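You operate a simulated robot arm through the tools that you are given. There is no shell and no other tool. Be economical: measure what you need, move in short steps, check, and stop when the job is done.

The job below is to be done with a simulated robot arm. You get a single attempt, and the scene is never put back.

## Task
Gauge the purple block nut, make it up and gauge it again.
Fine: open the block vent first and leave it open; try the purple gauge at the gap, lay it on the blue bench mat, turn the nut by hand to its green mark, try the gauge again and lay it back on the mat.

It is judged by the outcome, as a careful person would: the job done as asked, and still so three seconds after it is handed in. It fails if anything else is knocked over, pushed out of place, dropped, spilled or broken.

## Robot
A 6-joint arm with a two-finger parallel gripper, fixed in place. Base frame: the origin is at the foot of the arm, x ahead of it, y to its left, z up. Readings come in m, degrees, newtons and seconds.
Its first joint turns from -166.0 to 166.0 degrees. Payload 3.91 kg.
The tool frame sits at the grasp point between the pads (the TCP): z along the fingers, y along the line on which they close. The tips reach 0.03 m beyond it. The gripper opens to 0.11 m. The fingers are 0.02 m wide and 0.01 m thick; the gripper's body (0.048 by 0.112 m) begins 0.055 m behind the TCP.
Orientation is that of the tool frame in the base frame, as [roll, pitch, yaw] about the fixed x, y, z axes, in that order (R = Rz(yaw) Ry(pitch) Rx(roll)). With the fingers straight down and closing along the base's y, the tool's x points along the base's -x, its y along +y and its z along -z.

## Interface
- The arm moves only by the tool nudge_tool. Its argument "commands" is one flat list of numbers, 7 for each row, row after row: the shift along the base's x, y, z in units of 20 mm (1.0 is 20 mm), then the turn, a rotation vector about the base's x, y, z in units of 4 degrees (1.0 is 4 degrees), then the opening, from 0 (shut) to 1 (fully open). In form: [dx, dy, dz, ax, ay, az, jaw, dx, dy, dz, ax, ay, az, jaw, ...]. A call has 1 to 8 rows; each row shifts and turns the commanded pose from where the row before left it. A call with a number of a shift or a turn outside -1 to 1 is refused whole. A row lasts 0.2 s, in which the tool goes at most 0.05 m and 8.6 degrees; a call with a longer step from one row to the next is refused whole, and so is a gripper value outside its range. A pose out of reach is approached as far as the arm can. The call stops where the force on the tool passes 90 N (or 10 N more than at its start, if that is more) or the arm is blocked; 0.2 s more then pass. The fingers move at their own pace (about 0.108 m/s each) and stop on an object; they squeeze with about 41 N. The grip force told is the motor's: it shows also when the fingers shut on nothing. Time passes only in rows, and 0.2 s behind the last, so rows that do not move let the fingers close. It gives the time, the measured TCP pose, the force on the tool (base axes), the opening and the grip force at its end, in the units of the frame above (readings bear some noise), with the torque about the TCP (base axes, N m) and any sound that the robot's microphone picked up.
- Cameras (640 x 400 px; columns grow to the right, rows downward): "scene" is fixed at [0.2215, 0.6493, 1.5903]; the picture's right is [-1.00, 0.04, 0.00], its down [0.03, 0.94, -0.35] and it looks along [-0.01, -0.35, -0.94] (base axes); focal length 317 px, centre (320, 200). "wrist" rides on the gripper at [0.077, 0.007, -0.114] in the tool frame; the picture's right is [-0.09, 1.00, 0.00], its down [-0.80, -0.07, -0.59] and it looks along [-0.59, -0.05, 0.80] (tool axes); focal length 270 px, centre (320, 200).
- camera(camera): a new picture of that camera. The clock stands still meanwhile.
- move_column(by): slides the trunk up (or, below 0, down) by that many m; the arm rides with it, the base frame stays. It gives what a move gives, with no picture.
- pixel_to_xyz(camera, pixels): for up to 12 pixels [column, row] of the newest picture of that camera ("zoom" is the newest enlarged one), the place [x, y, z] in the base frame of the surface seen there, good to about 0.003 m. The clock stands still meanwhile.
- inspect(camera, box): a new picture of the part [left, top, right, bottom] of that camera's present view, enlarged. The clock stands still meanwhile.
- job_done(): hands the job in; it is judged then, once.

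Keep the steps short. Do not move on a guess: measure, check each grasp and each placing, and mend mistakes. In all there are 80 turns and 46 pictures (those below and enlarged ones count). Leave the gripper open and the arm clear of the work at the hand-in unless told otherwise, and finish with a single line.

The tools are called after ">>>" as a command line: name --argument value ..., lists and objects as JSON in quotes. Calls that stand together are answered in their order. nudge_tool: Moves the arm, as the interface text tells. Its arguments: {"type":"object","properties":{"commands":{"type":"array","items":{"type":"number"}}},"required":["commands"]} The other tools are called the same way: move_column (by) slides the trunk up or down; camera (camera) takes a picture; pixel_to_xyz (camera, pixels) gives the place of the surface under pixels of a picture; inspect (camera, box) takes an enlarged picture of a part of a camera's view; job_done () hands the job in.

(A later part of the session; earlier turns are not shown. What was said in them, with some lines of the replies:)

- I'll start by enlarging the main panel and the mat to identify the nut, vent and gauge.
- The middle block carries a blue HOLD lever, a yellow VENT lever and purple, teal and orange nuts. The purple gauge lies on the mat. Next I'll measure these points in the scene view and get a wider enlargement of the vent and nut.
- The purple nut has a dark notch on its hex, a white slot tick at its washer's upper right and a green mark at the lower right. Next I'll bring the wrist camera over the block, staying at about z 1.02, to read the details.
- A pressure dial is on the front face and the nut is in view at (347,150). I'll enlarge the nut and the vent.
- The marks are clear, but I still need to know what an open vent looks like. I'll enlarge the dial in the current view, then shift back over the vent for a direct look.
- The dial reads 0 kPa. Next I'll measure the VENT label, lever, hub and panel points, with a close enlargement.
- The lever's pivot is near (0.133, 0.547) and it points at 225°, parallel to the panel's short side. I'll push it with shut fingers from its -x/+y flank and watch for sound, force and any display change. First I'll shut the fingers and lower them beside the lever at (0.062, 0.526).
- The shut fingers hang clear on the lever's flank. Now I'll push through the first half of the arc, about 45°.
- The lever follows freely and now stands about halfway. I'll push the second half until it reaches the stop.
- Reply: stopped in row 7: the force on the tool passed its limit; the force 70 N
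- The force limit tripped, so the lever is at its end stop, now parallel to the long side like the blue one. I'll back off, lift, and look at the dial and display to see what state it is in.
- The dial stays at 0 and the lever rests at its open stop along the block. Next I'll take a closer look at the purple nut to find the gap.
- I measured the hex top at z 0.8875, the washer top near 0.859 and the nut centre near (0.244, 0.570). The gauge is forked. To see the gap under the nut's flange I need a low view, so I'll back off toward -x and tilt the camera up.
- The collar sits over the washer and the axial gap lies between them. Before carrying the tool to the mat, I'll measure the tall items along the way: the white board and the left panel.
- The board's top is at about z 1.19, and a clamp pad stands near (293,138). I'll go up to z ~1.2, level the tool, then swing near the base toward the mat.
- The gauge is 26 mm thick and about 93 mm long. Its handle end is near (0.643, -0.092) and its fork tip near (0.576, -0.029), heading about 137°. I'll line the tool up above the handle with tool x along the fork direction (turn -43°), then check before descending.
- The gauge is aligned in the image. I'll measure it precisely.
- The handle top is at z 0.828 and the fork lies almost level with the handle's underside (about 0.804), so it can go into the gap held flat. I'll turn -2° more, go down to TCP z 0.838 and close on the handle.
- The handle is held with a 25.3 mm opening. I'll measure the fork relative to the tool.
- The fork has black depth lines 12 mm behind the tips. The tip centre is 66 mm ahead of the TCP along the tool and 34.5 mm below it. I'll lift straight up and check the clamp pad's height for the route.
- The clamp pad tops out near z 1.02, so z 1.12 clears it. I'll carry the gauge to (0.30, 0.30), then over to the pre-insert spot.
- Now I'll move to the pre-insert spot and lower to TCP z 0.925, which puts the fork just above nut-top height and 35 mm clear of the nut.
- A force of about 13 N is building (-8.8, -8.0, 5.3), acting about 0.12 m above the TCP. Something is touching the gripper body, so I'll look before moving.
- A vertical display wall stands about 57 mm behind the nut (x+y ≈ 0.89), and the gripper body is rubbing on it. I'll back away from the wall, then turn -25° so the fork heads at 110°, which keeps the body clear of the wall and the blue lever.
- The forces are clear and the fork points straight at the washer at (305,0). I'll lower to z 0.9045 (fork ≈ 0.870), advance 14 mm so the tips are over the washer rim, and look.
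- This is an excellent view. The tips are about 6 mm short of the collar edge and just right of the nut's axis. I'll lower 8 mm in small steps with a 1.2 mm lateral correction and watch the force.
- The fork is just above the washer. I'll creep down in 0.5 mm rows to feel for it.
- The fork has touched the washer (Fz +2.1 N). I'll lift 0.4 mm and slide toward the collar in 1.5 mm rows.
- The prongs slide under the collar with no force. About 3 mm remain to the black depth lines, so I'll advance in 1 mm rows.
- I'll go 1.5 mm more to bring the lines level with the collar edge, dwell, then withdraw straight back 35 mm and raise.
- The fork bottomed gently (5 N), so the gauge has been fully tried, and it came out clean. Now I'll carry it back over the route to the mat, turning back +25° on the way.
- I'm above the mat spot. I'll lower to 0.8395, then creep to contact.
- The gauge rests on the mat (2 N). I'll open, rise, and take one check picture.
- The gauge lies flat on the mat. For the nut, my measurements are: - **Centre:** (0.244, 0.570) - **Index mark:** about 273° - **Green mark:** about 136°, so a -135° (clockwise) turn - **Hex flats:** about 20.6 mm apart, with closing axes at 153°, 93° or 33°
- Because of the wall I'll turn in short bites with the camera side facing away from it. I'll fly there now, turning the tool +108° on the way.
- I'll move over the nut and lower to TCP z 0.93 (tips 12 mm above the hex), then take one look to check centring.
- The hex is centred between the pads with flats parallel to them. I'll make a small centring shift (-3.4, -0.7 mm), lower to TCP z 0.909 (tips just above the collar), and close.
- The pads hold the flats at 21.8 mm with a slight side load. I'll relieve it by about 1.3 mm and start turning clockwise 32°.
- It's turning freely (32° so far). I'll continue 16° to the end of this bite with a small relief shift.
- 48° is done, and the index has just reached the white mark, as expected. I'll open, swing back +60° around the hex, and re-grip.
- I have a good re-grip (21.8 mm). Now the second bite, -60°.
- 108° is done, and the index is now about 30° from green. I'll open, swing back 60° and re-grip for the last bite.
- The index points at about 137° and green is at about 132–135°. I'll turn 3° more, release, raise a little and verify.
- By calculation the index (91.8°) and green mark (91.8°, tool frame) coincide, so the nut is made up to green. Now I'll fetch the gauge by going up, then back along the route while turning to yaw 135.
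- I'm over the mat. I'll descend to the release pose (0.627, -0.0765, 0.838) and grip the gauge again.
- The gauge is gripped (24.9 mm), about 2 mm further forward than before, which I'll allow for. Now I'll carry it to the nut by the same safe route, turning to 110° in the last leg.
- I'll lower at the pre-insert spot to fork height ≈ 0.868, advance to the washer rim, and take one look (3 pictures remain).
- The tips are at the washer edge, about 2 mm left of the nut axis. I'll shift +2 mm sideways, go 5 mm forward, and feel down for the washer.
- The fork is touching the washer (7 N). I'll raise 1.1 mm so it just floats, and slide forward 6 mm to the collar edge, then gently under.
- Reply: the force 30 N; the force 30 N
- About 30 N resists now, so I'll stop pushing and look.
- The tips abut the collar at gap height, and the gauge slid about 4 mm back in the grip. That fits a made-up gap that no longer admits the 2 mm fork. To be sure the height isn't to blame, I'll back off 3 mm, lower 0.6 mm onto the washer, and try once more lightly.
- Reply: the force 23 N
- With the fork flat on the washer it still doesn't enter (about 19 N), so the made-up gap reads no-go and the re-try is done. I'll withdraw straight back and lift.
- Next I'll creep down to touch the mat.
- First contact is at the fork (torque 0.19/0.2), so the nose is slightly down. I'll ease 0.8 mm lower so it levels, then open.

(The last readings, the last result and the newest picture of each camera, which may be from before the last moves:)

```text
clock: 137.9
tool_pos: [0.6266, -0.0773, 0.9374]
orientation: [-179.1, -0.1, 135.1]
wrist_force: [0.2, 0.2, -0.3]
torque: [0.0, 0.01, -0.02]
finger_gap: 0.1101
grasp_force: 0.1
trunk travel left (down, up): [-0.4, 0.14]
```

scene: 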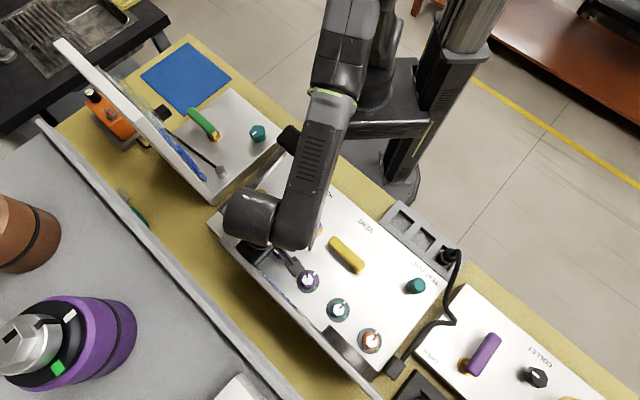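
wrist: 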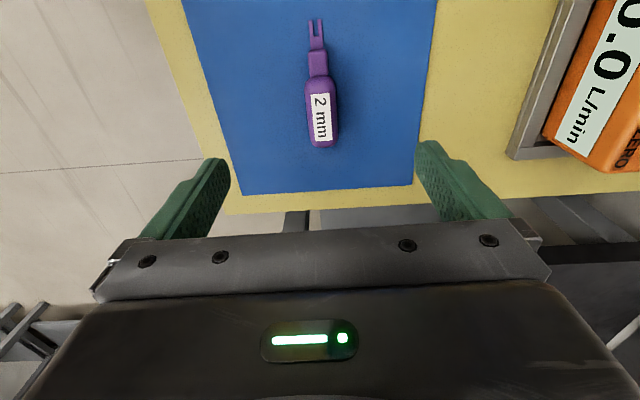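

I've released. I'll raise and pull the arm back clear of everything, then use the last picture to check the whole scene.

>>> nudge_tool --commands '[0, 0, 1, 0, 0, 0, 1, 0, 0, 1, 0, 0, 0, 1, -1, 0.2, 1, 0, 0, 0, 1, -1, 0.2, 1, 0, 0, 0, 1, -1, 0.2, 1, 0, 0, 0, 1, -1, 0.2, 1, 0, 0, 0, 1, -1, 0.2, 1, 0, 0, 0, 1, -1, 0.2, 1, 0, 0, 0, 1]'

>>> nudge_tool --commands '[-1, 0.2, 0.5, 0, 0, 0, 1, -1, 0.2, 0.5, 0, 0, 0, 1, -1, 0.2, 0.5, 0, 0, 0, 1, -1, 0.2, 0.5, 0, 0, 0, 1, -0.5, 0.2, 0, 0, 0, 0, 1]'

>>> inspect --camera "scene" --box '[130, 45, 400, 300]'

>>> pixel_to_xyz --camera "scene" --pixels '[[176, 67], [181, 72], [345, 255]]'

```text
clock: 139.7
tool_pos: [0.5102, -0.0504, 1.0977]
orientation: [-179.3, 0.0, 135.0]
wrist_force: [0.9, 0.2, 0.8]
torque: [-0.02, 0.01, 0.03]
finger_gap: 0.1098
grasp_force: 0.1
trunk travel left (down, up): [-0.4, 0.14]
```

```text
clock: 140.9
tool_pos: [0.4172, -0.0325, 1.1382]
orientation: [-179.3, 0.1, 135.1]
wrist_force: [0.0, 1.2, 0.0]
torque: [0.0, -0.01, 0.0]
finger_gap: 0.11
grasp_force: 0.0
trunk travel left (down, up): [-0.4, 0.14]
```

```text
1.57 times, centred on (265, 172) of scene
```

zoom: 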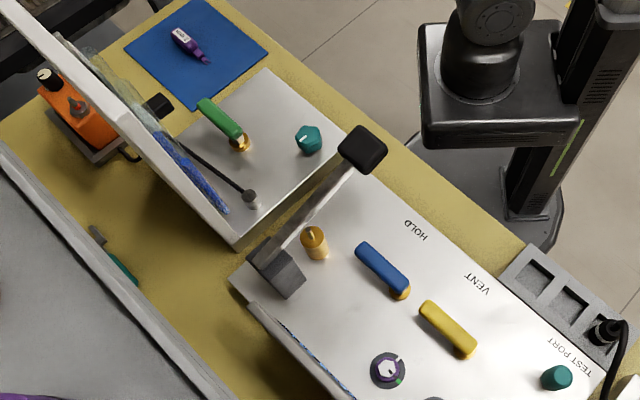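

```text
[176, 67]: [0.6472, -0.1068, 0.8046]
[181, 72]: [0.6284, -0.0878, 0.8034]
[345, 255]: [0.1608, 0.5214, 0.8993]
```

The last picture shows the gauge flat on the blue mat, the nut's index at the green mark, the vent lever at its stop and nothing disturbed. The gripper is open and clear, so I'll hand in.

>>> job_done

```text
The job is handed in.
```

The block vent lever was turned to its stop along the block and left there (taken as open: it had no open mark and the dial stayed at 0 kPa), the 2 mm purple gauge went fully into the gap before, the nut was turned by hand to its green mark, the gauge would not enter on the second try, and it is back on the blue mat with the arm clear.
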